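You operate a simulated robot arm through the tools that you are given. There is no shell and no other tool.

You are at the controls of a simulated robot arm. One attempt, no reset.

JOB
Bolt the green plate into the guide with the driver.
Fine: run all three of its bolts home; the driver ends on the blue mat with its switch on IN.

The check looks at the end state, three seconds after you hand in, the way a careful person would. Anything else that was tipped, shoved, dropped, spilled or broken makes it a failure.

ROBOT AND FRAMES
A 6-joint arm with a four-finger gripper, fixed in place. Base frame: the origin is at the foot of the arm, x ahead of it, y to its left, z up; the work surface is at about z = 864. Units: mm, rad, N and s.
With the tool pointing down near the work surface it reaches from about 220 to 680 mm from the base axis. Its first joint turns from -2.897 to 2.897 rad. Payload 3.43 kg.
Tool frame: the origin (TCP) lies between the finger pads and is the grasp point; the fingertips stand 30 mm ahead of it; z points along the fingers, y is the line along which they close. The gripper opens to 120 mm. The gripper's body begins 85 mm behind the TCP.
Orientation is that of the tool frame in the base frame, as [roll, pitch, yaw] about the fixed x, y, z axes, in that order (R = Rz(yaw) Ry(pitch) Rx(roll)). With the fingers straight down and closing along the base's y, the tool's x points along the base's -x, its y along +y and its z along -z.

CONTROLS
- The arm moves only by the tool send_rows. Its argument "rows" is a list of rows, each an object (a shift or turn left out is 0, a gripper value left out holds the last) with "travel": the shift along the base's x, y, z in mm, a list of three; "angular": the turn, a rotation vector about the base's x, y, z in rad, a list of three; "claw": the opening, from 0 (shut) to 1 (fully open). In form: [{"travel": [dx, dy, dz], "angular": [rx, ry, rz], "claw": claw}, ...]. A call has 1 to 20 rows; each row shifts and turns the commanded pose from where the row before left it. A row lasts 0.2 s, in which the tool goes at most 50 mm and 0.15 rad; a call with a longer step from one row to the next is refused whole, and so is a gripper value outside its range. A pose out of reach is approached as far as the arm can. The call stops where the force on the tool passes 40 N (or 10 N more than at its start, if that is more) or the arm is blocked; 0.2 s more then pass. Each finger halts on what it meets, pressing with about 30 N; the grip force reading is that of the motor and also rises with nothing between the fingers. The clock runs only during rows and for 0.2 s after the last one: add rows that do not move to give the fingers time. The reply holds the time, the measured pose of the TCP, the force on the tool along the base axes, the opening and the grip force, in the units named above and with some noise, with the torque about the TCP (base axes, N m) and any sound that the robot's microphone picked up.
- Cameras (640 x 400 px; columns grow to the right, rows downward): "scene" is fixed at [50.7, 647.8, 1543.9]; the picture's right is [-0.86, -0.50, 0.00], its down [-0.25, 0.43, -0.87] and it looks along [0.44, -0.75, -0.49] (base axes); focal length 319 px, centre (320, 200). "wrist" rides on the gripper at [71, -17, -121] in the tool frame; the picture's right is [0.23, 0.97, 0.00], its down [-0.81, 0.19, -0.55] and it looks along [-0.54, 0.13, 0.83] (tool axes); focal length 275 px, centre (320, 200). There is no depth. A picture from a camera that has moved, and an enlarged one, comes with that camera's place and axes in the base frame and with its lens.
- capture(camera): a new picture of that camera. It takes no simulated time.
- move_column(by): slides the trunk up (or, below 0, down) by that many mm; the arm rides with it, the base frame stays. It gives what a move gives, with no picture.
- zoom(camera, box): a new picture of the part [left, top, right, bottom] of that camera's present view, enlarged. It takes no simulated time.
- finish_job(): hands the job in; it is judged then, once.

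Nothing tells you positions but the pictures and the camera data. Unless the task says otherwise, let go and move clear before handing in.

The tools are called after ">>>" by a JSON object that holds its "method" and its "body". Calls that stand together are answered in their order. send_rows: Moves the arm, as the interface text tells. Its arguments: {"type":"object","properties":{"rows":{"type":"array","items":{"type":"object","properties":{"travel":{"type":"array","items":{"type":"number"}},"angular":{"type":"array","items":{"type":"number"}},"claw":{"type":"number"}}}}},"required":["rows"]} The other tools are called the same way: move_column (by) slides the trunk up or down; capture (camera) takes a picture; zoom (camera, box) takes an enlarged picture of a part of a camera's view; finish_job () hands the job in.

At the start:

```text
time: 0.0
eef_pos: [511.4, -5.5, 1246.6]
tool_rot: [-3.141, 0.001, 3.141]
wrist_force: [-0.3, 0.0, 1.1]
torque: [-0.03, -0.02, 0.0]
width: 119.7
finger_force: 0.0
trunk travel left (down, up): [-275.0, 165.0]
```

scene: 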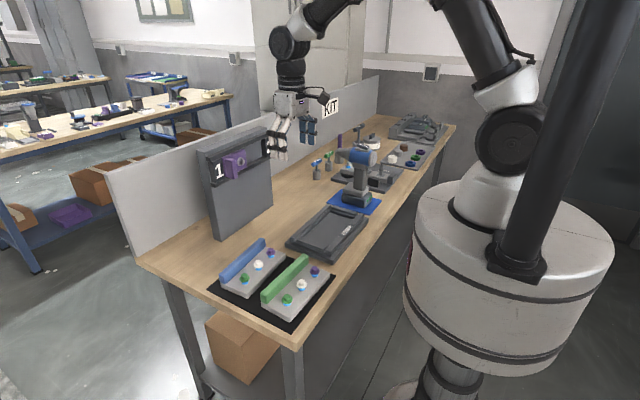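
wrist: 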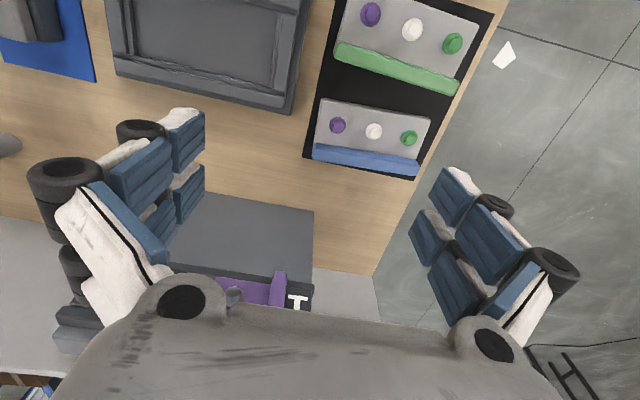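

I see a table with a black mat holding two plates (one with a blue bar, one with a green bar), a grey guide tray, a driver on a blue mat, and other items. I'll look more closely before moving.

>>> {"method": "zoom", "body": {"camera": "scene", "box": [200, 220, 380, 332]}}

>>> {"method": "zoom", "body": {"camera": "scene", "box": [300, 100, 460, 220]}}

>>> {"method": "zoom", "body": {"camera": "scene", "box": [180, 80, 340, 200]}}

>>> {"method": "zoom", "body": {"camera": "wrist", "box": [300, 0, 500, 180]}}

```text
3.56 times, centred on (290, 276) of scene
camera zoom: at [50.7, 647.8, 1543.9], right [-0.86, -0.5, 0.0], down [-0.25, 0.43, -0.87], along [0.44, -0.75, -0.49], focal length 1135 px, centre (427, -70)
```

zoom: 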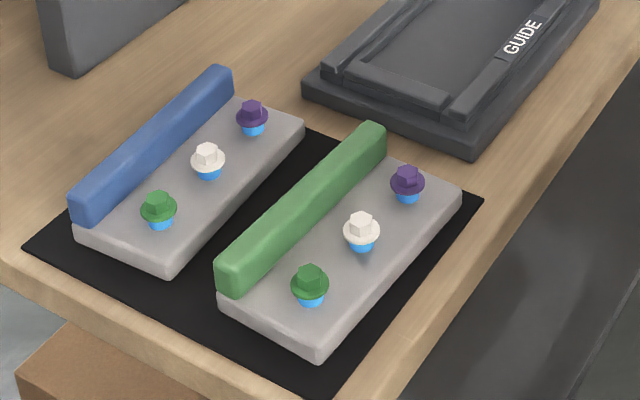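

```text
3.33 times, centred on (380, 160) of scene
camera zoom: at [50.7, 647.8, 1543.9], right [-0.86, -0.5, 0.0], down [-0.25, 0.43, -0.87], along [0.44, -0.75, -0.49], focal length 1064 px, centre (120, 333)
```

zoom: 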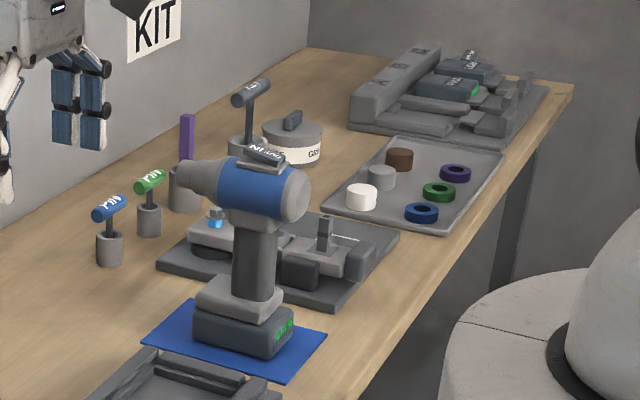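

```text
3.33 times, centred on (260, 140) of scene
camera zoom: at [50.7, 647.8, 1543.9], right [-0.86, -0.5, 0.0], down [-0.25, 0.43, -0.87], along [0.44, -0.75, -0.49], focal length 1064 px, centre (520, 400)
```

zoom: 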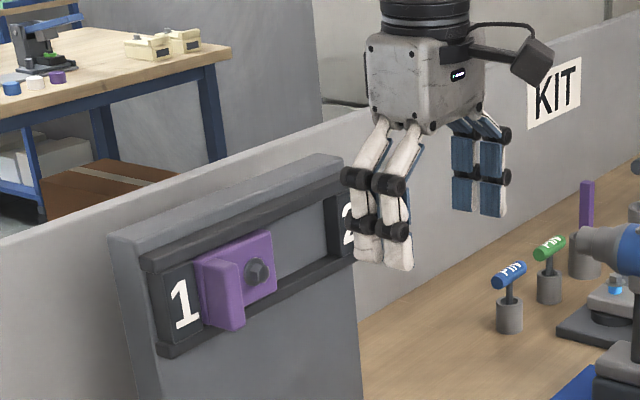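

```text
2.22 times, centred on (400, 90) of wrist
camera zoom: at [441.2, -23.3, 1366.9], right [-0.23, 0.97, 0.0], down [0.81, 0.19, 0.55], along [0.54, 0.13, -0.83], focal length 612 px, centre (142, 444)
```

zoom: 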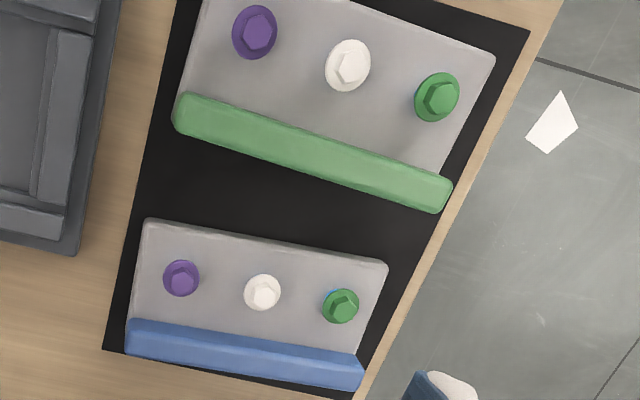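

The black mat with the green plate is around x 380–680, y 0–225. The guide is around x 415–600, y -335 to -55, and the driver stands near (520, -470). I'll move the wrist camera over the guide and driver to see them better.

>>> {"method": "send_rows", "body": {"rows": [{"travel": [-18, -39, 10]}, {"travel": [-18, -39, 10]}, {"travel": [-18, -39, 10]}, {"travel": [-18, -39, 10]}, {"travel": [-18, -39, 10]}, {"travel": [0, 0, 0]}]}}

>>> {"method": "capture", "body": {"camera": "wrist"}}

```text
time: 1.4
eef_pos: [420.5, -199.6, 1293.4]
tool_rot: [3.141, 0.001, -3.141]
wrist_force: [0.1, 0.3, -1.2]
torque: [-0.02, 0.0, -0.01]
width: 119.9
finger_force: 0.1
trunk travel left (down, up): [-275.0, 165.0]
```

```text
taken
camera wrist: at [348.9, -216.2, 1414.8], right [-0.23, 0.97, 0.0], down [0.81, 0.19, 0.55], along [0.54, 0.13, -0.83], focal length 275 px, centre (320, 200)
```

wrist: 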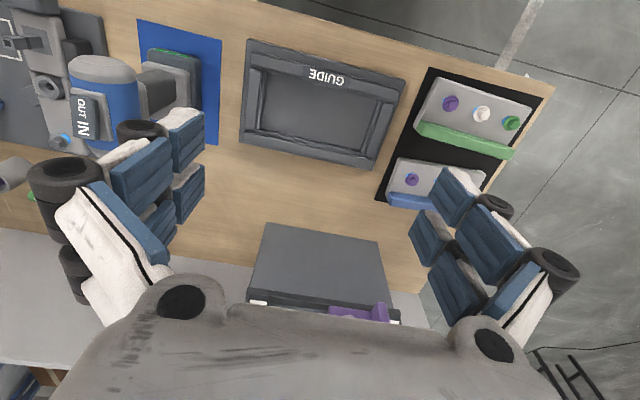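

>>> {"method": "zoom", "body": {"camera": "wrist", "box": [0, 10, 240, 160]}}

>>> {"method": "zoom", "body": {"camera": "wrist", "box": [220, 20, 420, 180]}}

>>> {"method": "zoom", "body": {"camera": "wrist", "box": [370, 60, 560, 220]}}

>>> {"method": "zoom", "body": {"camera": "scene", "box": [325, 140, 405, 220]}}

>>> {"method": "zoom", "body": {"camera": "scene", "box": [270, 195, 380, 270]}}

```text
2.67 times, centred on (120, 85) of wrist
camera zoom: at [348.9, -216.2, 1414.8], right [-0.23, 0.97, 0.0], down [0.81, 0.19, 0.55], along [0.54, 0.13, -0.83], focal length 734 px, centre (853, 507)
```

zoom: 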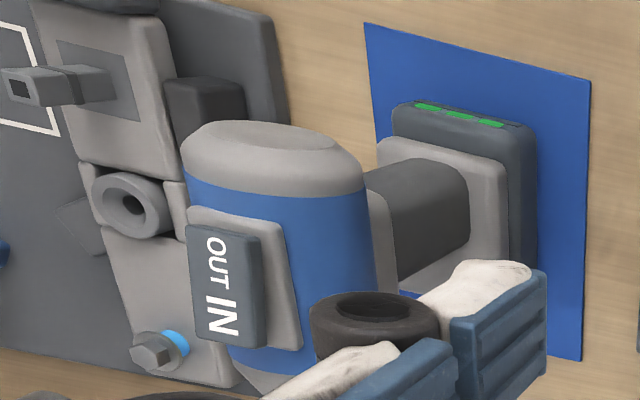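

```text
2.50 times, centred on (320, 100) of wrist
camera zoom: at [348.9, -216.2, 1414.8], right [-0.23, 0.97, 0.0], down [0.81, 0.19, 0.55], along [0.54, 0.13, -0.83], focal length 688 px, centre (320, 450)
```

zoom: 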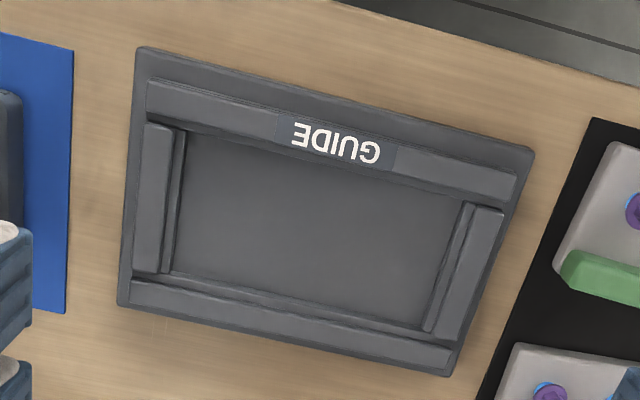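

```text
2.50 times, centred on (465, 140) of wrist
camera zoom: at [348.9, -216.2, 1414.8], right [-0.23, 0.97, 0.0], down [0.81, 0.19, 0.55], along [0.54, 0.13, -0.83], focal length 688 px, centre (-42, 350)
```

zoom: 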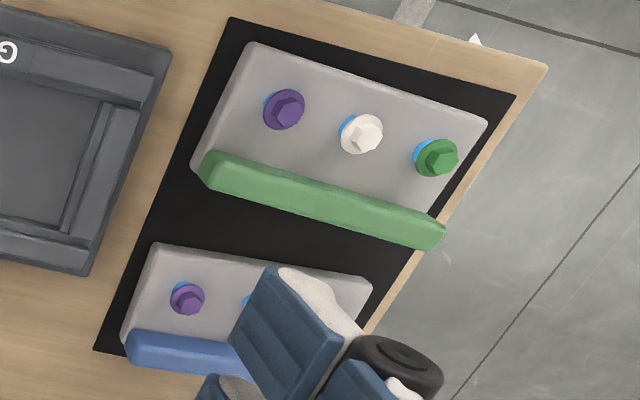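

```text
5.00 times, centred on (365, 180) of scene
camera zoom: at [50.7, 647.8, 1543.9], right [-0.86, -0.5, 0.0], down [-0.25, 0.43, -0.87], along [0.44, -0.75, -0.49], focal length 1596 px, centre (95, 300)
```

zoom: 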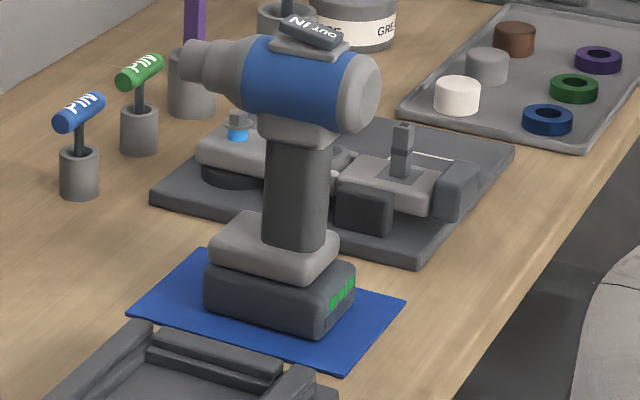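

```text
5.33 times, centred on (325, 232) of scene
camera zoom: at [50.7, 647.8, 1543.9], right [-0.86, -0.5, 0.0], down [-0.25, 0.43, -0.87], along [0.44, -0.75, -0.49], focal length 1703 px, centre (293, 27)
```

zoom: 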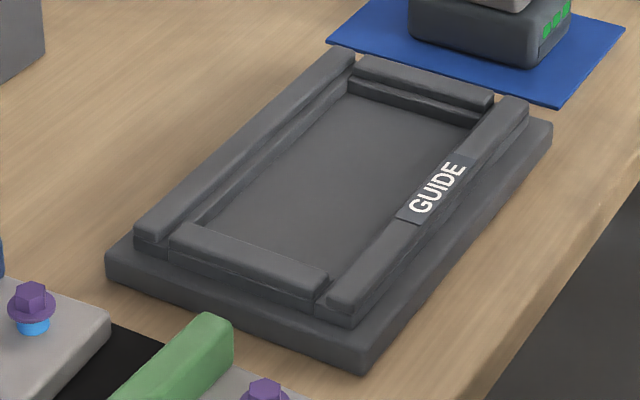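

The switch on top of the driver has OUT and IN ends. The driver's nose points along +x, away from the robot. I'll move closer to see the driver head and the switch.

>>> {"method": "send_rows", "body": {"rows": [{"travel": [-3, -38, -10]}, {"travel": [-3, -38, -10]}, {"travel": [-3, -38, -10]}, {"travel": [-3, -38, -10]}, {"travel": [-3, -38, -10]}, {"travel": [-5, -40, -13]}, {"travel": [0, 0, 0]}]}}

>>> {"method": "capture", "body": {"camera": "wrist"}}

>>> {"method": "zoom", "body": {"camera": "wrist", "box": [190, 80, 430, 290]}}

```text
time: 3.0
eef_pos: [400.2, -428.6, 1235.0]
tool_rot: [3.141, 0.0, 3.141]
wrist_force: [0.2, 0.4, -0.4]
torque: [0.01, -0.01, 0.02]
width: 120.1
finger_force: 0.0
trunk travel left (down, up): [-275.0, 165.0]
```

```text
taken
camera wrist: at [329.4, -445.9, 1354.7], right [-0.23, 0.97, 0.0], down [0.81, 0.19, 0.55], along [0.54, 0.13, -0.83], focal length 275 px, centre (320, 200)
```

wrist: 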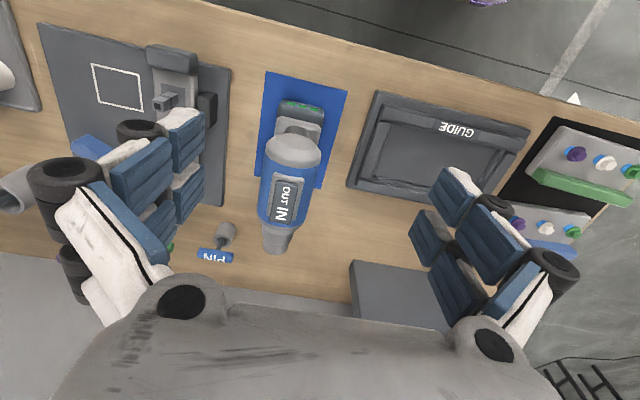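

```text
1.90 times, centred on (310, 185) of wrist
camera zoom: at [329.4, -445.9, 1354.7], right [-0.23, 0.97, 0.0], down [0.81, 0.19, 0.55], along [0.54, 0.13, -0.83], focal length 524 px, centre (339, 229)
```

zoom: 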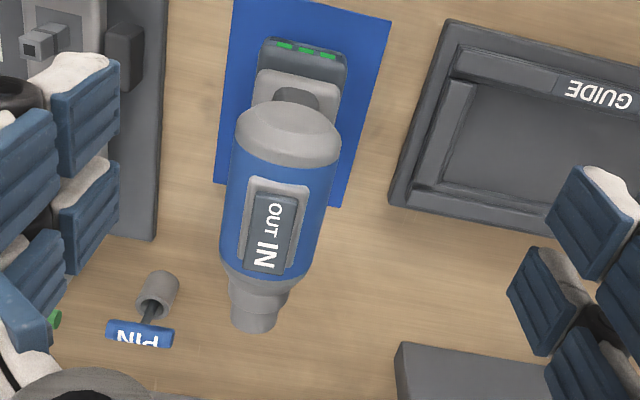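

>>> {"method": "zoom", "body": {"camera": "wrist", "box": [260, 165, 320, 235]}}

>>> {"method": "zoom", "body": {"camera": "scene", "box": [358, 135, 408, 165]}}

>>> {"method": "zoom", "body": {"camera": "scene", "box": [330, 138, 390, 178]}}

```text
5.71 times, centred on (290, 200) of wrist
camera zoom: at [329.4, -445.9, 1354.7], right [-0.23, 0.97, 0.0], down [0.81, 0.19, 0.55], along [0.54, 0.13, -0.83], focal length 1573 px, centre (491, 200)
```

zoom: 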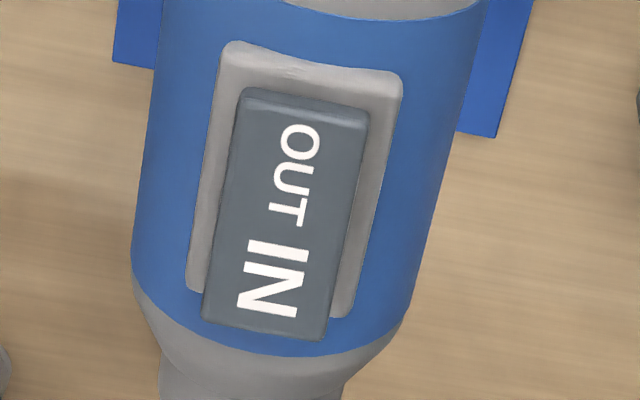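

```text
12.80 times, centred on (383, 150) of scene
camera zoom: at [50.7, 647.8, 1543.9], right [-0.86, -0.5, 0.0], down [-0.25, 0.43, -0.87], along [0.44, -0.75, -0.49], focal length 4087 px, centre (-486, 840)
```

zoom: 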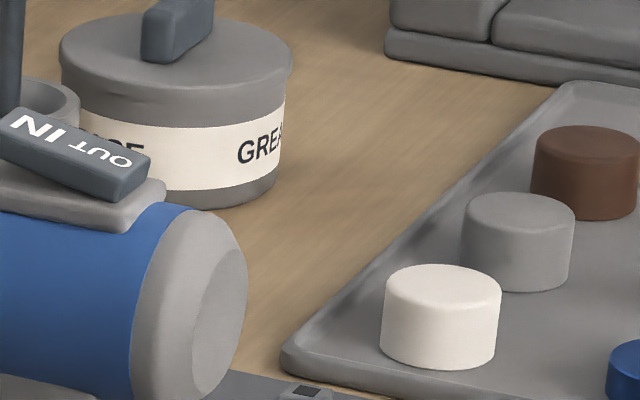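

```text
10.00 times, centred on (360, 158) of scene
camera zoom: at [50.7, 647.8, 1543.9], right [-0.86, -0.5, 0.0], down [-0.25, 0.43, -0.87], along [0.44, -0.75, -0.49], focal length 3193 px, centre (-80, 620)
```

zoom: 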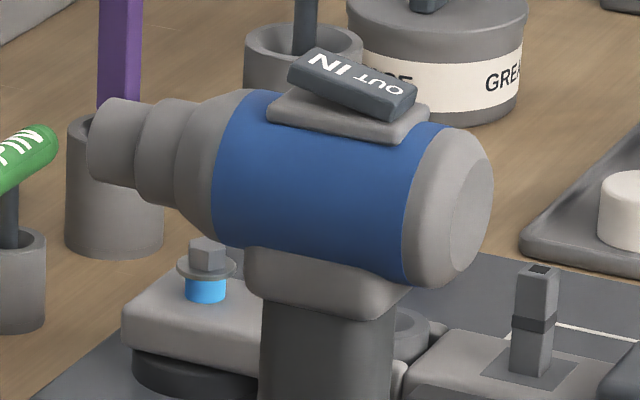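

The switch is a rocker. Its rear end (OUT) is down and its nose end (IN) is raised, at about (502, -445, 1127), so the driver is set to OUT. I'll close the fingers, hover over the IN end and press it down gently.

>>> {"method": "send_rows", "body": {"rows": [{"travel": [20, -4, 0], "claw": 0}, {"travel": [20, -4, 0]}, {"travel": [20, -4, 0]}, {"travel": [20, -2, 0]}, {"travel": [20, -2, 0]}, {"travel": [7, -1, 0]}, {"travel": [0, 0, 0]}, {"travel": [0, 0, 0]}, {"travel": [0, 0, 0]}]}}

>>> {"method": "capture", "body": {"camera": "wrist"}}

>>> {"method": "zoom", "body": {"camera": "scene", "box": [310, 90, 410, 220]}}

```text
time: 5.0
eef_pos: [509.3, -447.9, 1233.2]
tool_rot: [-3.14, 0.001, -3.14]
wrist_force: [0.0, 1.0, -0.4]
torque: [-0.02, 0.01, 0.01]
width: 0.1
finger_force: 30.2
trunk travel left (down, up): [-275.0, 165.0]
```

```text
taken
camera wrist: at [437.4, -465.7, 1353.0], right [-0.23, 0.97, 0.0], down [0.81, 0.19, 0.55], along [0.54, 0.13, -0.83], focal length 275 px, centre (320, 200)
```

wrist: 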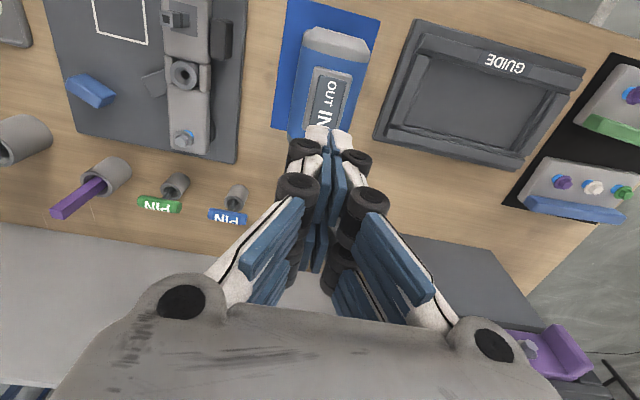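

```text
3.08 times, centred on (360, 155) of scene
camera zoom: at [50.7, 647.8, 1543.9], right [-0.86, -0.5, 0.0], down [-0.25, 0.43, -0.87], along [0.44, -0.75, -0.49], focal length 982 px, centre (197, 338)
```

zoom: 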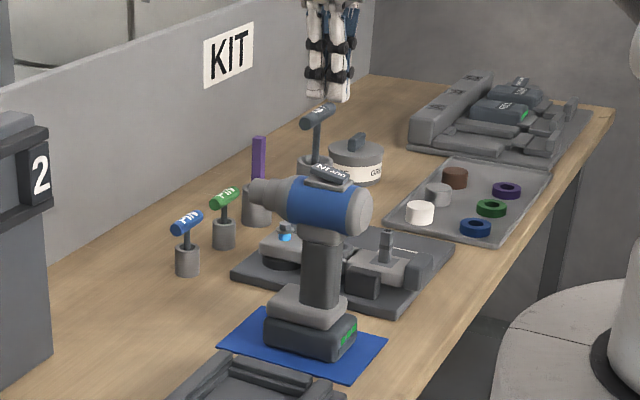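

The fingers are closed above the IN end. Now I'll lower them in small steps until the rocker flips.

>>> {"method": "send_rows", "body": {"rows": [{"travel": [-1, 2, -20]}, {"travel": [-1, 0, -20]}, {"travel": [0, 0, -20]}, {"travel": [0, 0, -5]}, {"travel": [0, 0, -3]}, {"travel": [0, 0, -3]}, {"travel": [0, 0, -3]}, {"travel": [0, 0, 0]}]}}

>>> {"method": "zoom", "body": {"camera": "scene", "box": [330, 118, 390, 178]}}

```text
time: 6.8
eef_pos: [506.4, -446.7, 1160.0]
tool_rot: [-3.14, 0.002, -3.141]
wrist_force: [-0.3, -0.6, -0.2]
torque: [0.0, 0.01, 0.03]
width: 0.1
finger_force: 29.8
trunk travel left (down, up): [-275.0, 165.0]
```

```text
6.67 times, centred on (360, 148) of scene
camera zoom: at [50.7, 647.8, 1543.9], right [-0.86, -0.5, 0.0], down [-0.25, 0.43, -0.87], along [0.44, -0.75, -0.49], focal length 2129 px, centre (53, 547)
```

zoom: 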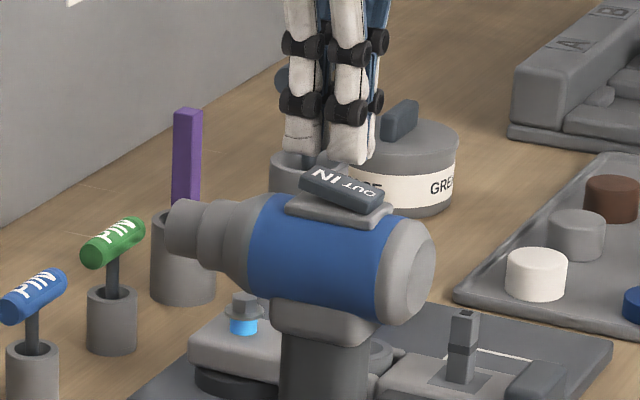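

>>> {"method": "send_rows", "body": {"rows": [{"travel": [0, 0, -2]}, {"travel": [0, 0, -2]}, {"travel": [0, 0, -2]}, {"travel": [0, 0, -2]}, {"travel": [0, 0, 0]}]}}

>>> {"method": "zoom", "body": {"camera": "scene", "box": [330, 118, 390, 178]}}

```text
time: 8.0
eef_pos: [507.2, -446.2, 1150.8]
tool_rot: [-3.141, 0.001, 3.141]
wrist_force: [-0.4, 0.6, -0.9]
torque: [0.03, 0.05, 0.02]
width: 0.0
finger_force: 29.7
trunk travel left (down, up): [-275.0, 165.0]
```

```text
6.67 times, centred on (360, 148) of scene
camera zoom: at [50.7, 647.8, 1543.9], right [-0.86, -0.5, 0.0], down [-0.25, 0.43, -0.87], along [0.44, -0.75, -0.49], focal length 2129 px, centre (53, 547)
```

zoom: 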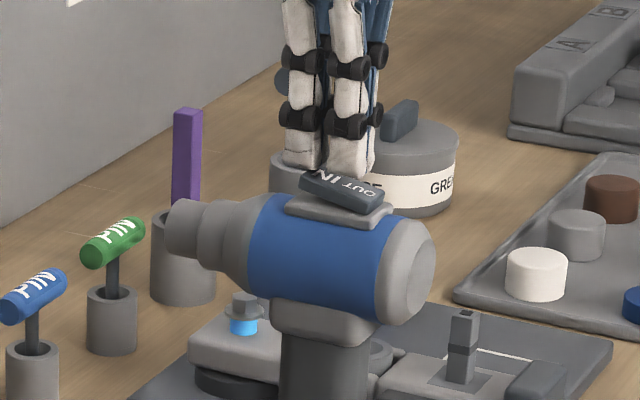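

>>> {"method": "send_rows", "body": {"rows": [{"travel": [0, 0, -2]}, {"travel": [0, 0, -2]}, {"travel": [0, 0, 0]}]}}

>>> {"method": "zoom", "body": {"camera": "scene", "box": [345, 128, 385, 168]}}

>>> {"method": "capture", "body": {"camera": "wrist"}}

```text
time: 8.8
eef_pos: [507.5, -445.8, 1146.9]
tool_rot: [3.141, 0.001, 3.14]
wrist_force: [0.2, -0.5, 0.8]
torque: [0.0, -0.01, -0.01]
width: 5.9
finger_force: 29.8
trunk travel left (down, up): [-275.0, 165.0]
```

```text
10.00 times, centred on (365, 148) of scene
camera zoom: at [50.7, 647.8, 1543.9], right [-0.86, -0.5, 0.0], down [-0.25, 0.43, -0.87], along [0.44, -0.75, -0.49], focal length 3193 px, centre (-130, 720)
```

zoom: 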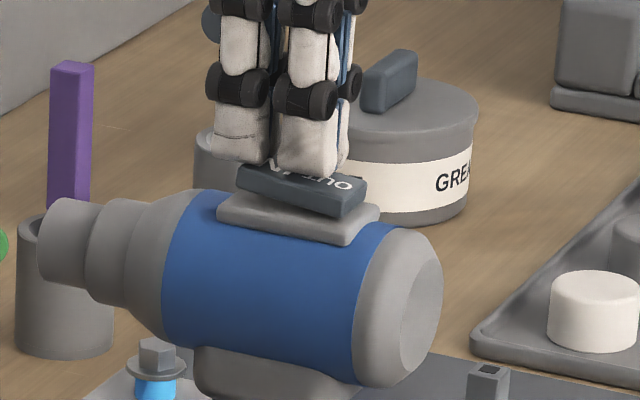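

```text
taken
camera wrist: at [437.0, -463.3, 1267.5], right [-0.23, 0.97, 0.0], down [0.81, 0.19, 0.55], along [0.54, 0.13, -0.83], focal length 275 px, centre (320, 200)
```

wrist: 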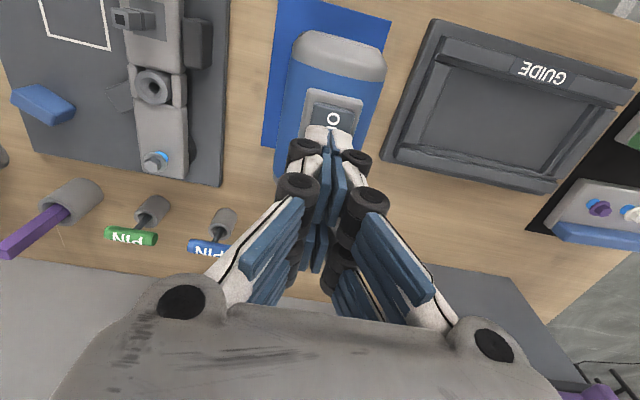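

>>> {"method": "send_rows", "body": {"rows": [{"travel": [0, 0, -2]}, {"travel": [0, 0, -2]}, {"travel": [0, 0, -2]}, {"travel": [0, 0, 0]}]}}

>>> {"method": "zoom", "body": {"camera": "scene", "box": [345, 128, 385, 168]}}

```text
time: 9.8
eef_pos: [507.4, -445.8, 1145.4]
tool_rot: [-3.136, 0.005, -3.14]
wrist_force: [0.2, -0.1, 23.1]
torque: [-0.01, 0.2, -0.01]
width: 6.0
finger_force: 30.3
trunk travel left (down, up): [-275.0, 165.0]
```

```text
10.00 times, centred on (365, 148) of scene
camera zoom: at [50.7, 647.8, 1543.9], right [-0.86, -0.5, 0.0], down [-0.25, 0.43, -0.87], along [0.44, -0.75, -0.49], focal length 3193 px, centre (-130, 720)
```

zoom: 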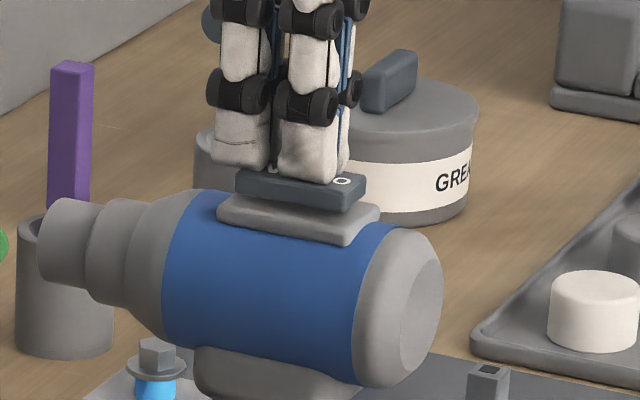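

The rocker now looks tipped the other way, with the IN end down. I'll raise the arm and check it.

>>> {"method": "send_rows", "body": {"rows": [{"travel": [0, 0, 4]}, {"travel": [0, 0, 10]}, {"travel": [-5, 0, 25]}, {"travel": [-15, 0, 25]}, {"travel": [-20, 5, 20]}, {"travel": [-20, 5, 10]}, {"travel": [0, 0, 0]}]}}

>>> {"method": "zoom", "body": {"camera": "scene", "box": [330, 128, 390, 178]}}

>>> {"method": "zoom", "body": {"camera": "wrist", "box": [240, 60, 440, 200]}}

```text
time: 11.4
eef_pos: [446.8, -435.8, 1233.3]
tool_rot: [3.141, -0.001, 3.141]
wrist_force: [-0.2, 0.0, -0.8]
torque: [0.0, 0.02, 0.01]
width: 0.1
finger_force: 30.4
trunk travel left (down, up): [-275.0, 165.0]
```

```text
8.00 times, centred on (360, 153) of scene
camera zoom: at [50.7, 647.8, 1543.9], right [-0.86, -0.5, 0.0], down [-0.25, 0.43, -0.87], along [0.44, -0.75, -0.49], focal length 2554 px, centre (0, 576)
```

zoom: 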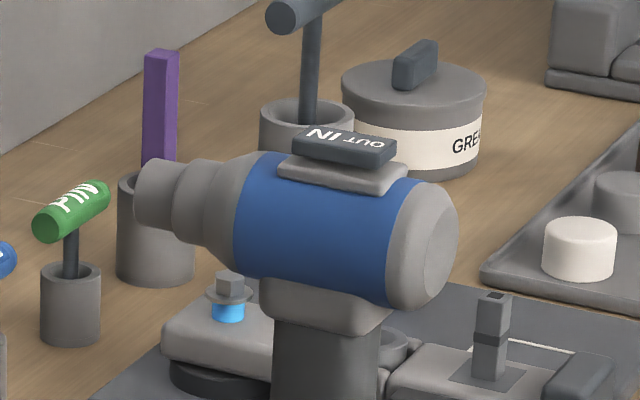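

```text
2.86 times, centred on (340, 130) of wrist
camera zoom: at [376.1, -452.4, 1353.7], right [-0.23, 0.97, 0.0], down [0.81, 0.19, 0.55], along [0.54, 0.13, -0.83], focal length 786 px, centre (263, 400)
```

zoom: 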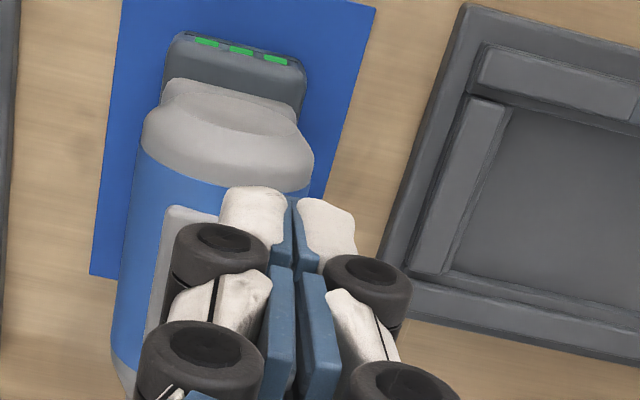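

The switch is now on IN. Next I'll look at the green plate and the guide from close above.

>>> {"method": "send_rows", "body": {"rows": [{"travel": [-7, 47, 0], "claw": 1}, {"travel": [-7, 47, 0]}, {"travel": [-7, 47, 0]}, {"travel": [-7, 47, 0]}, {"travel": [-7, 47, 0]}, {"travel": [-7, 47, 0]}, {"travel": [-7, 47, -10]}, {"travel": [-7, 47, -20]}, {"travel": [-7, 47, -25]}, {"travel": [-4, 47, -25]}, {"travel": [0, 0, 0]}]}}

>>> {"method": "capture", "body": {"camera": "wrist"}}

>>> {"method": "zoom", "body": {"camera": "wrist", "box": [230, 40, 430, 220]}}

```text
refused: row 8 steps farther than a row can; nothing moved
```

```text
taken
camera wrist: at [376.1, -452.4, 1353.7], right [-0.23, 0.97, 0.0], down [0.81, 0.19, 0.55], along [0.54, 0.13, -0.83], focal length 275 px, centre (320, 200)
```

wrist: 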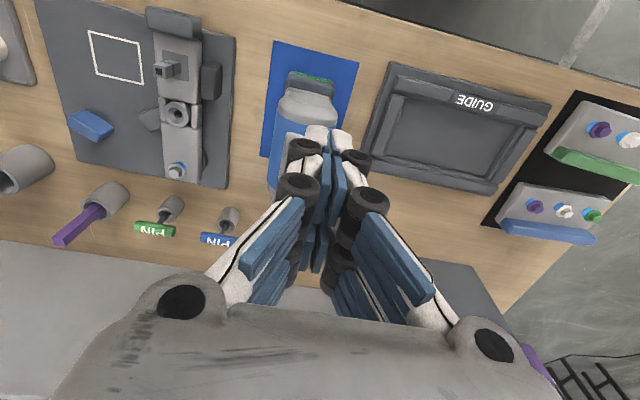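

```text
2.22 times, centred on (330, 130) of wrist
camera zoom: at [376.1, -452.4, 1353.7], right [-0.23, 0.97, 0.0], down [0.81, 0.19, 0.55], along [0.54, 0.13, -0.83], focal length 612 px, centre (298, 356)
```

zoom: 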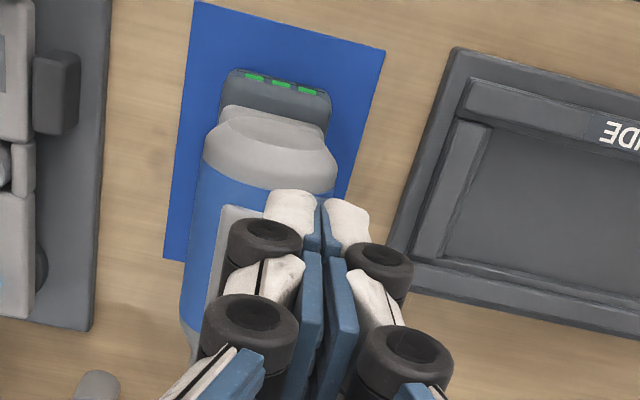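

One row was too long, so nothing moved. I'll resend it with shorter steps.

>>> {"method": "send_rows", "body": {"rows": [{"travel": [-6, 44, 0], "claw": 1}, {"travel": [-6, 44, 0]}, {"travel": [-6, 44, 0]}, {"travel": [-6, 44, 0]}, {"travel": [-6, 44, 0]}, {"travel": [-6, 44, -10]}, {"travel": [-6, 44, -10]}, {"travel": [-6, 44, -10]}, {"travel": [-6, 42, -15]}, {"travel": [-6, 42, -20]}, {"travel": [-6, 42, -20]}, {"travel": [0, 0, 0]}]}}

>>> {"method": "capture", "body": {"camera": "wrist"}}

>>> {"method": "zoom", "body": {"camera": "wrist", "box": [230, 40, 430, 220]}}

```text
time: 14.0
eef_pos: [381.1, 41.1, 1153.9]
tool_rot: [-3.141, 0.001, 3.142]
wrist_force: [0.0, -0.4, -0.7]
torque: [0.03, -0.01, 0.0]
width: 119.9
finger_force: 0.0
trunk travel left (down, up): [-275.0, 165.0]
```

```text
taken
camera wrist: at [309.5, 22.9, 1273.8], right [-0.23, 0.97, 0.0], down [0.81, 0.19, 0.55], along [0.54, 0.13, -0.83], focal length 275 px, centre (320, 200)
```

wrist: 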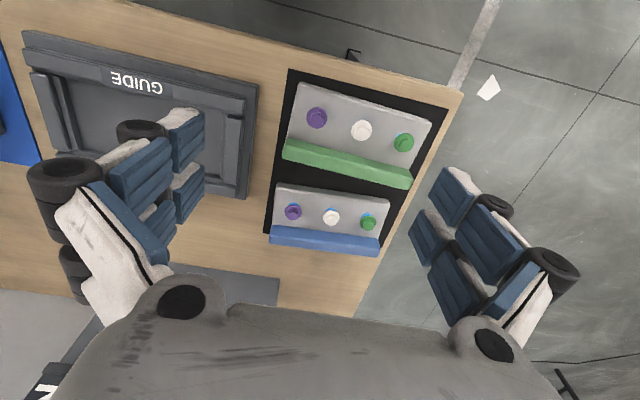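

```text
2.22 times, centred on (330, 130) of wrist
camera zoom: at [309.5, 22.9, 1273.8], right [-0.23, 0.97, 0.0], down [0.81, 0.19, 0.55], along [0.54, 0.13, -0.83], focal length 612 px, centre (298, 356)
```

zoom: 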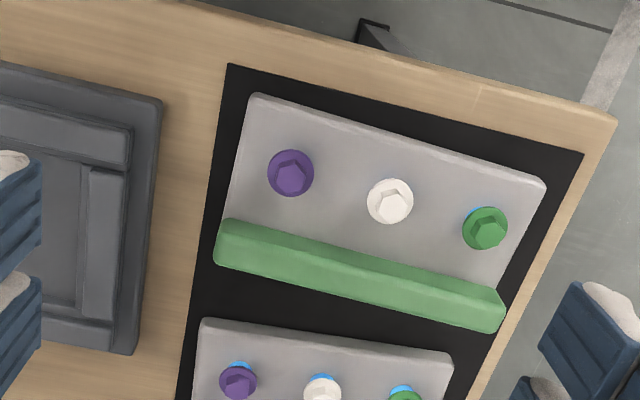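

>>> {"method": "zoom", "body": {"camera": "wrist", "box": [270, 60, 450, 200]}}

>>> {"method": "zoom", "body": {"camera": "scene", "box": [250, 245, 340, 325]}}

>>> {"method": "zoom", "body": {"camera": "wrist", "box": [10, 20, 270, 210]}}

```text
2.86 times, centred on (360, 130) of wrist
camera zoom: at [309.5, 22.9, 1273.8], right [-0.23, 0.97, 0.0], down [0.81, 0.19, 0.55], along [0.54, 0.13, -0.83], focal length 786 px, centre (206, 400)
```

zoom: 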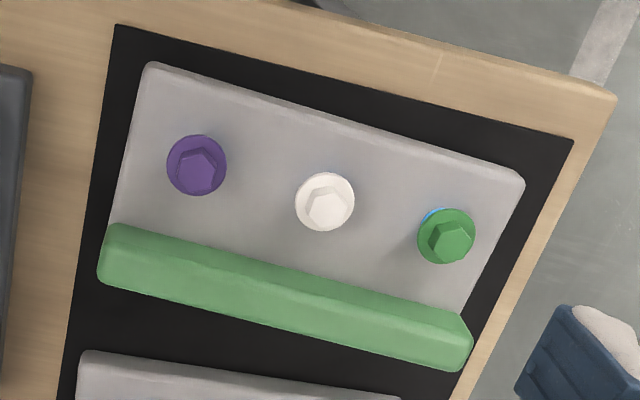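

```text
5.00 times, centred on (295, 285) of scene
camera zoom: at [50.7, 647.8, 1543.9], right [-0.86, -0.5, 0.0], down [-0.25, 0.43, -0.87], along [0.44, -0.75, -0.49], focal length 1596 px, centre (445, -225)
```

zoom: 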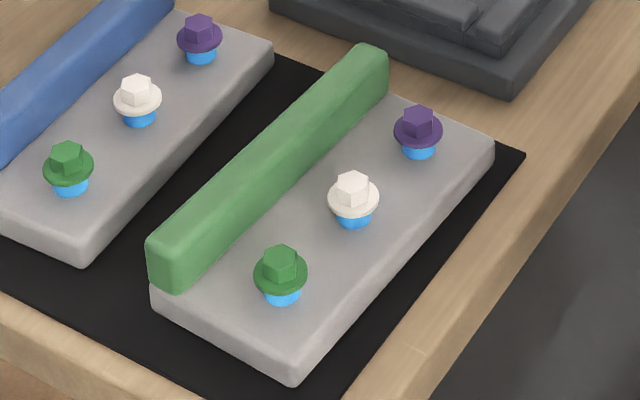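

```text
2.11 times, centred on (140, 115) of wrist
camera zoom: at [309.5, 22.9, 1273.8], right [-0.23, 0.97, 0.0], down [0.81, 0.19, 0.55], along [0.54, 0.13, -0.83], focal length 580 px, centre (699, 379)
```

zoom: 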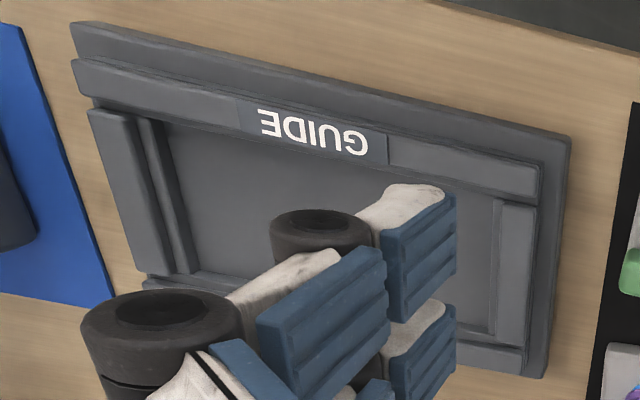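

The green plate is about 200 × 104 × 22 mm, with a green bar on top that can be used as a handle. Bar centre is about (478, 108) and bar top about z 915. I'll turn the gripper 90° and look at the guide closely to measure its recess.

>>> {"method": "send_rows", "body": {"rows": [{"travel": [11.3, -25.5, -2], "angular": [0, 0, 0.1428]}, {"travel": [11.3, -25.5, -2], "angular": [0, 0, 0.1428]}, {"travel": [11.3, -25.5, -2], "angular": [0, 0, 0.1428]}, {"travel": [11.3, -25.5, -2], "angular": [0, 0, 0.1428]}, {"travel": [11.3, -25.5, -2], "angular": [0, 0, 0.1428]}, {"travel": [11.3, -25.5, -2], "angular": [0, 0, 0.1428]}, {"travel": [11.3, -25.5, -2], "angular": [0, 0, 0.1428]}, {"travel": [11.3, -25.5, -2], "angular": [0, 0, 0.1428]}, {"travel": [11.3, -25.5, -2], "angular": [0, 0, 0.1428]}, {"travel": [11.3, -25.5, -2], "angular": [0, 0, 0.1428]}, {"travel": [11.3, -25.5, -2], "angular": [0, 0, 0.1428]}, {"travel": [0, 0, 0]}]}}

>>> {"method": "capture", "body": {"camera": "wrist"}}

>>> {"method": "zoom", "body": {"camera": "wrist", "box": [190, 20, 450, 200]}}

```text
time: 16.6
eef_pos: [507.4, -235.9, 1130.4]
tool_rot: [3.141, 0.0, -1.572]
wrist_force: [-0.6, 0.2, 1.1]
torque: [0.0, 0.0, -0.02]
width: 120.0
finger_force: 0.1
trunk travel left (down, up): [-275.0, 165.0]
```

```text
taken
camera wrist: at [524.1, -308.3, 1250.0], right [-0.97, -0.23, 0.0], down [-0.19, 0.81, 0.55], along [-0.13, 0.54, -0.83], focal length 275 px, centre (320, 200)
```

wrist: 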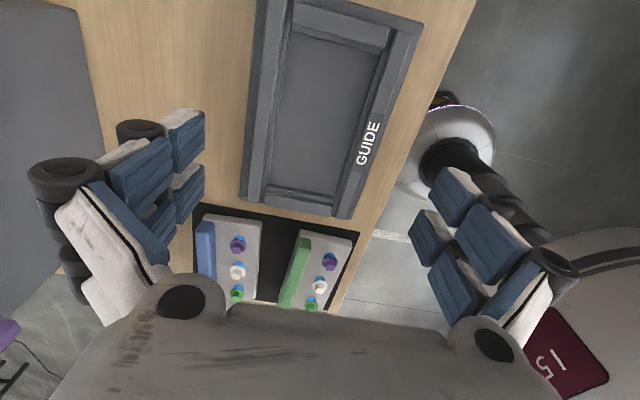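

```text
2.22 times, centred on (320, 110) of wrist
camera zoom: at [524.1, -308.3, 1250.0], right [-0.97, -0.23, 0.0], down [-0.19, 0.81, 0.55], along [-0.13, 0.54, -0.83], focal length 612 px, centre (320, 400)
```

zoom: 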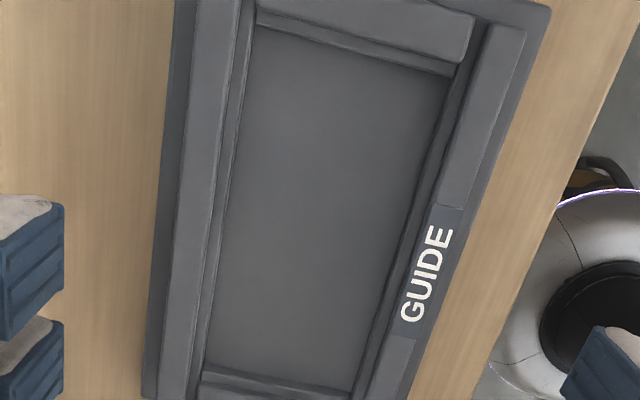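

>>> {"method": "send_rows", "body": {"rows": [{"travel": [-8, 41, 0]}, {"travel": [-8, 41, 0]}, {"travel": [-8, 41, 0]}, {"travel": [-8, 41, 0]}, {"travel": [-8, 41, 0]}, {"travel": [-8, 41, 0]}, {"travel": [-8, 45, 0]}, {"travel": [0, 0, 0]}, {"travel": [0, 0, 0]}]}}

>>> {"method": "capture", "body": {"camera": "wrist"}}

>>> {"method": "zoom", "body": {"camera": "wrist", "box": [190, 20, 450, 200]}}

```text
time: 18.6
eef_pos: [452.9, 52.4, 1133.1]
tool_rot: [-3.141, 0.0, -1.571]
wrist_force: [-0.4, 0.0, -0.6]
torque: [-0.04, 0.02, 0.01]
width: 120.1
finger_force: 0.1
trunk travel left (down, up): [-275.0, 165.0]
```

```text
taken
camera wrist: at [469.8, -19.6, 1252.9], right [-0.97, -0.23, 0.0], down [-0.19, 0.81, 0.55], along [-0.13, 0.54, -0.83], focal length 275 px, centre (320, 200)
```

wrist: 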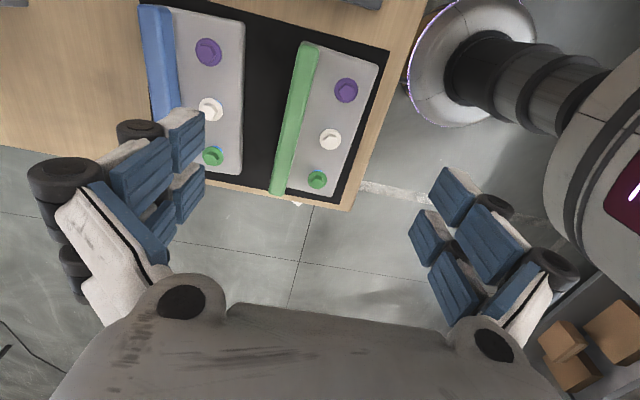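

```text
2.22 times, centred on (320, 110) of wrist
camera zoom: at [469.8, -19.6, 1252.9], right [-0.97, -0.23, 0.0], down [-0.19, 0.81, 0.55], along [-0.13, 0.54, -0.83], focal length 612 px, centre (320, 400)
```

zoom: 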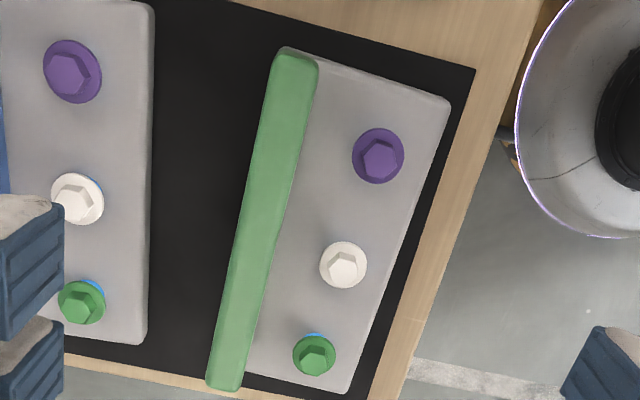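

The plate is turned about 0.04 rad clockwise relative to the guide and mat. I'll position above the bar with the fingers partly closed and yaw matched, then check before going down.

>>> {"method": "send_rows", "body": {"rows": [{"travel": [5, 11, -20], "angular": [0, 0, -0.01], "claw": 0.35}, {"travel": [5, 11, -20], "angular": [0, 0, -0.01]}, {"travel": [5, 11, -20], "angular": [0, 0, -0.01]}, {"travel": [5, 11, -20], "angular": [0, 0, -0.01]}, {"travel": [5, 11, -30]}, {"travel": [0, 0, -30]}, {"travel": [0, 0, 0]}, {"travel": [0, 0, 0]}]}}

>>> {"method": "capture", "body": {"camera": "wrist"}}

>>> {"method": "zoom", "body": {"camera": "scene", "box": [230, 200, 350, 320]}}

```text
time: 20.4
eef_pos: [473.4, 107.8, 989.4]
tool_rot: [-3.141, 0.0, -1.611]
wrist_force: [-0.5, -0.7, 0.9]
torque: [0.02, 0.0, -0.04]
width: 42.1
finger_force: 0.0
trunk travel left (down, up): [-275.0, 165.0]
```

```text
taken
camera wrist: at [488.5, 34.7, 1109.5], right [-0.98, -0.19, 0.0], down [-0.16, 0.82, 0.55], along [-0.11, 0.54, -0.83], focal length 275 px, centre (320, 200)
```

wrist: 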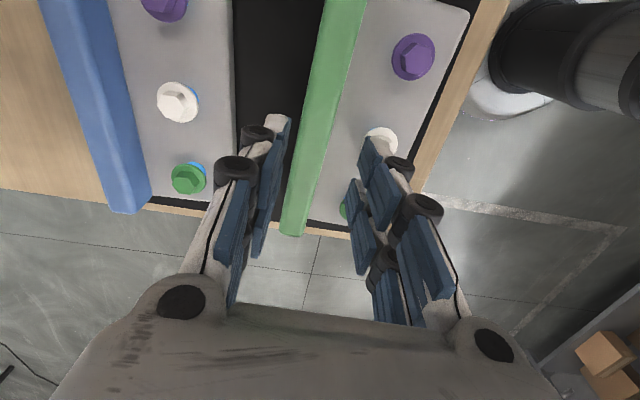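

```text
3.33 times, centred on (290, 260) of scene
camera zoom: at [50.7, 647.8, 1543.9], right [-0.86, -0.5, 0.0], down [-0.25, 0.43, -0.87], along [0.44, -0.75, -0.49], focal length 1064 px, centre (420, 0)
```

zoom: 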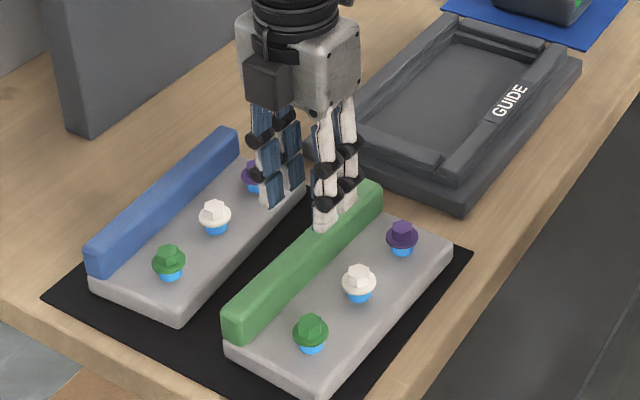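

The bar centre is about 3.5 mm further out in x than the tool. I'll correct for that and go down around the bar.

>>> {"method": "send_rows", "body": {"rows": [{"travel": [3.5, -1, -12], "angular": [0, 0, -0.002]}, {"travel": [0, 0, -12]}, {"travel": [0, 0, -12]}, {"travel": [0, 0, -12]}, {"travel": [0, 0, -10]}, {"travel": [0, 0, -6]}, {"travel": [0, 0, 0]}]}}

>>> {"method": "capture", "body": {"camera": "wrist"}}

>>> {"method": "zoom", "body": {"camera": "scene", "box": [250, 230, 340, 310]}}

```text
time: 22.0
eef_pos: [477.6, 106.4, 925.1]
tool_rot: [3.142, 0.001, -1.614]
wrist_force: [-0.4, -0.6, 0.2]
torque: [0.0, 0.0, 0.05]
width: 42.0
finger_force: 0.1
trunk travel left (down, up): [-275.0, 165.0]
```

```text
taken
camera wrist: at [491.9, 33.8, 1044.7], right [-0.98, -0.19, 0.0], down [-0.16, 0.82, 0.55], along [-0.1, 0.54, -0.83], focal length 275 px, centre (320, 200)
```

wrist: 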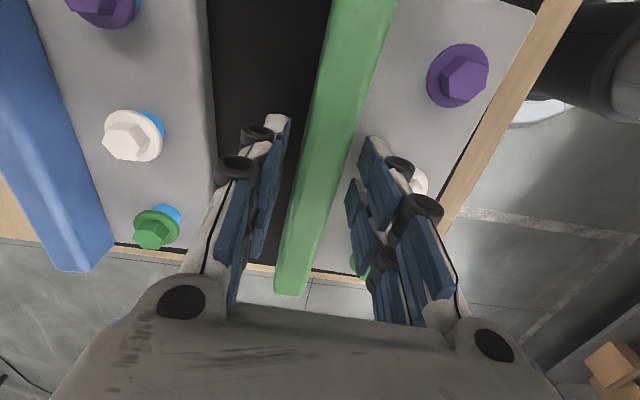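

```text
5.00 times, centred on (295, 270) of scene
camera zoom: at [50.7, 647.8, 1543.9], right [-0.86, -0.5, 0.0], down [-0.25, 0.43, -0.87], along [0.44, -0.75, -0.49], focal length 1596 px, centre (445, -150)
```

zoom: 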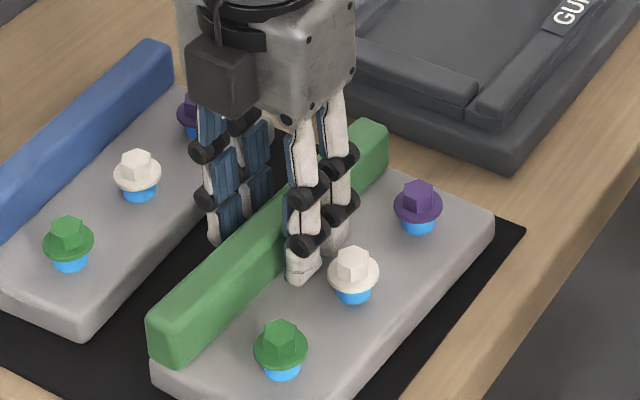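

>>> {"method": "send_rows", "body": {"rows": [{"travel": [0, 0, -2]}, {"travel": [0, 0, -1]}, {"travel": [0, 0, 0]}, {"travel": [0, 0, 0], "claw": 0}, {"travel": [0, 0, 0]}, {"travel": [0, 0, 0]}, {"travel": [0, 0, 0]}, {"travel": [0, 0, 0]}]}}

>>> {"method": "capture", "body": {"camera": "wrist"}}

>>> {"method": "zoom", "body": {"camera": "scene", "box": [250, 230, 340, 310]}}

```text
time: 23.8
eef_pos: [477.6, 107.8, 921.2]
tool_rot: [-3.141, 0.0, -1.611]
wrist_force: [0.5, 0.9, 0.9]
torque: [0.15, -0.01, -0.39]
width: 24.1
finger_force: 29.8
trunk travel left (down, up): [-275.0, 165.0]
```

```text
taken
camera wrist: at [492.7, 34.1, 1041.8], right [-0.98, -0.19, 0.0], down [-0.16, 0.82, 0.55], along [-0.1, 0.54, -0.83], focal length 275 px, centre (320, 200)
```

wrist: 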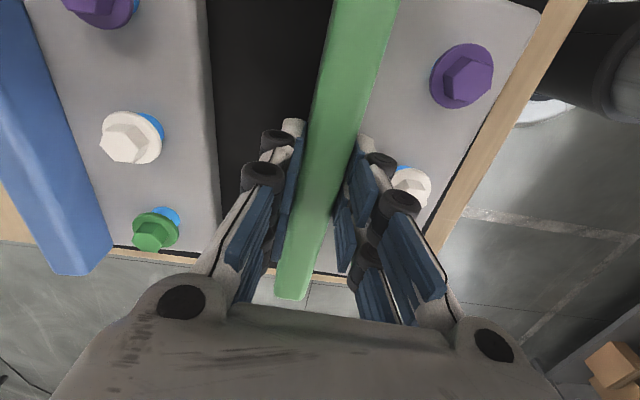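

```text
5.00 times, centred on (295, 270) of scene
camera zoom: at [50.7, 647.8, 1543.9], right [-0.86, -0.5, 0.0], down [-0.25, 0.43, -0.87], along [0.44, -0.75, -0.49], focal length 1596 px, centre (445, -150)
```

zoom: 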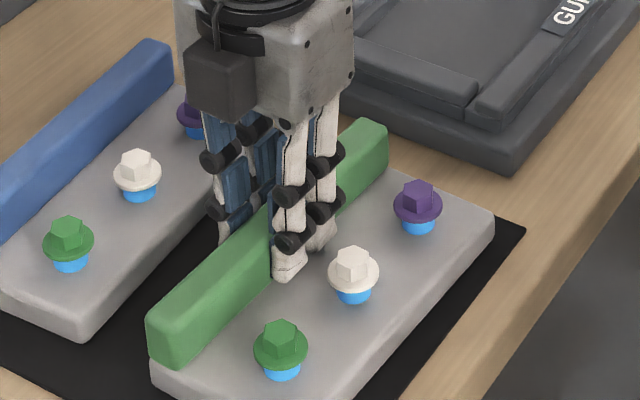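

The bar is gripped (24 mm). I'll lift a little and check whether the plate hangs level.

>>> {"method": "send_rows", "body": {"rows": [{"travel": [0, 0, 3]}, {"travel": [0, 0, 3]}, {"travel": [0, 0, 4]}, {"travel": [0, 0, 5]}, {"travel": [0, 0, 5]}, {"travel": [0, 0, 0]}]}}

>>> {"method": "capture", "body": {"camera": "wrist"}}

>>> {"method": "zoom", "body": {"camera": "scene", "box": [250, 230, 340, 310]}}

```text
time: 25.2
eef_pos: [478.0, 106.7, 942.7]
tool_rot: [3.141, 0.002, -1.612]
wrist_force: [-0.1, -0.5, -5.2]
torque: [-0.02, -0.17, -0.01]
width: 23.8
finger_force: 29.8
trunk travel left (down, up): [-275.0, 165.0]
```

```text
taken
camera wrist: at [492.2, 33.6, 1062.7], right [-0.98, -0.19, 0.0], down [-0.16, 0.82, 0.55], along [-0.1, 0.54, -0.83], focal length 275 px, centre (320, 200)
```

wrist: 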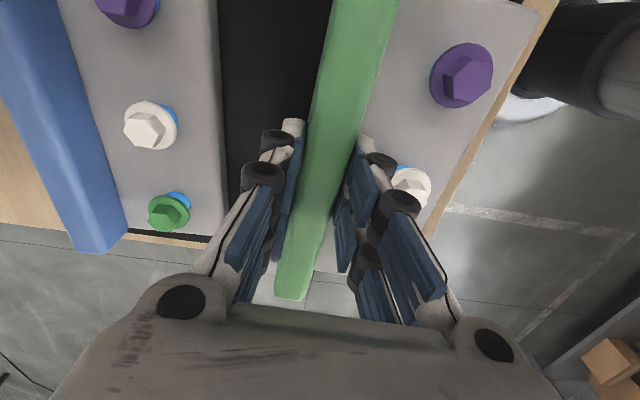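

```text
5.00 times, centred on (295, 270) of scene
camera zoom: at [50.7, 647.8, 1543.9], right [-0.86, -0.5, 0.0], down [-0.25, 0.43, -0.87], along [0.44, -0.75, -0.49], focal length 1596 px, centre (445, -150)
```

zoom: 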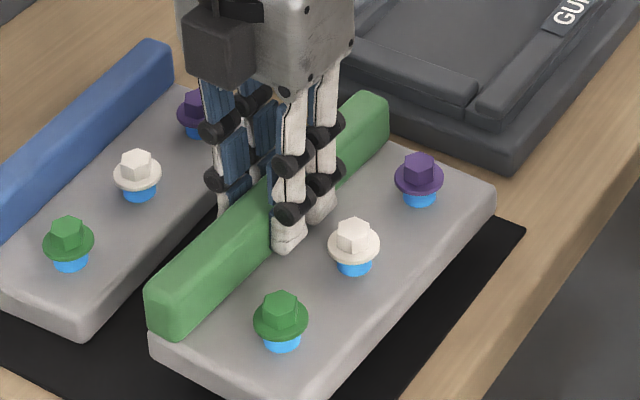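

The plate is held level, with about 5 N of weight. I'll lift it higher and carry it over the guide, turning it parallel to the guide.

>>> {"method": "send_rows", "body": {"rows": [{"travel": [0, 0, 20]}, {"travel": [0, 0, 20]}, {"travel": [0, 0, 15]}, {"travel": [4, -20, 0], "angular": [0, 0, 0.005]}, {"travel": [6, -30, 0], "angular": [0, 0, 0.005]}, {"travel": [6, -30, 0], "angular": [0, 0, 0.005]}, {"travel": [6, -30, 0], "angular": [0, 0, 0.005]}, {"travel": [6, -30, 0], "angular": [0, 0, 0.005]}, {"travel": [6, -30, 0], "angular": [0, 0, 0.005]}, {"travel": [6, -30, 0], "angular": [0, 0, 0.005]}, {"travel": [6, -30, 0], "angular": [0, 0, 0.005]}, {"travel": [6, -30, 0], "angular": [0, 0, 0.001]}, {"travel": [6, -25, 0]}, {"travel": [1.5, -4, 0]}, {"travel": [0, 0, 0]}, {"travel": [0, 0, 0]}]}}

>>> {"method": "capture", "body": {"camera": "wrist"}}

>>> {"method": "zoom", "body": {"camera": "scene", "box": [250, 160, 380, 270]}}

```text
time: 28.6
eef_pos: [538.8, -183.1, 995.7]
tool_rot: [3.14, 0.002, -1.574]
wrist_force: [-0.6, 0.6, -5.0]
torque: [0.03, -0.21, 0.05]
width: 24.0
finger_force: 29.7
trunk travel left (down, up): [-275.0, 165.0]
```

```text
taken
camera wrist: at [555.9, -255.3, 1115.4], right [-0.97, -0.23, 0.0], down [-0.19, 0.81, 0.55], along [-0.13, 0.54, -0.83], focal length 275 px, centre (320, 200)
```

wrist: 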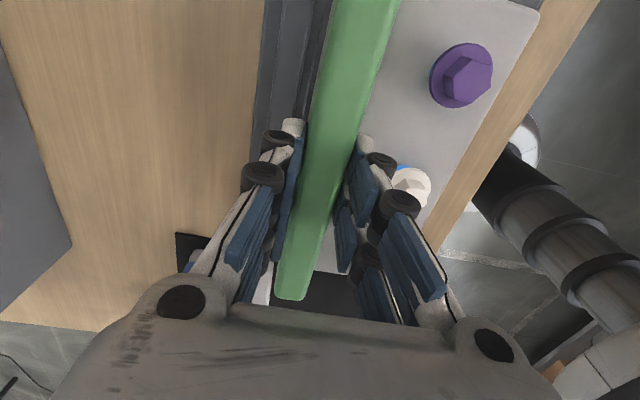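

```text
3.64 times, centred on (315, 215) of scene
camera zoom: at [50.7, 647.8, 1543.9], right [-0.86, -0.5, 0.0], down [-0.25, 0.43, -0.87], along [0.44, -0.75, -0.49], focal length 1161 px, centre (338, 146)
```

zoom: 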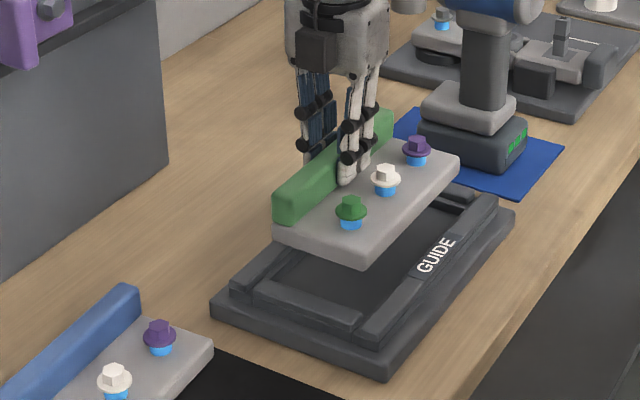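

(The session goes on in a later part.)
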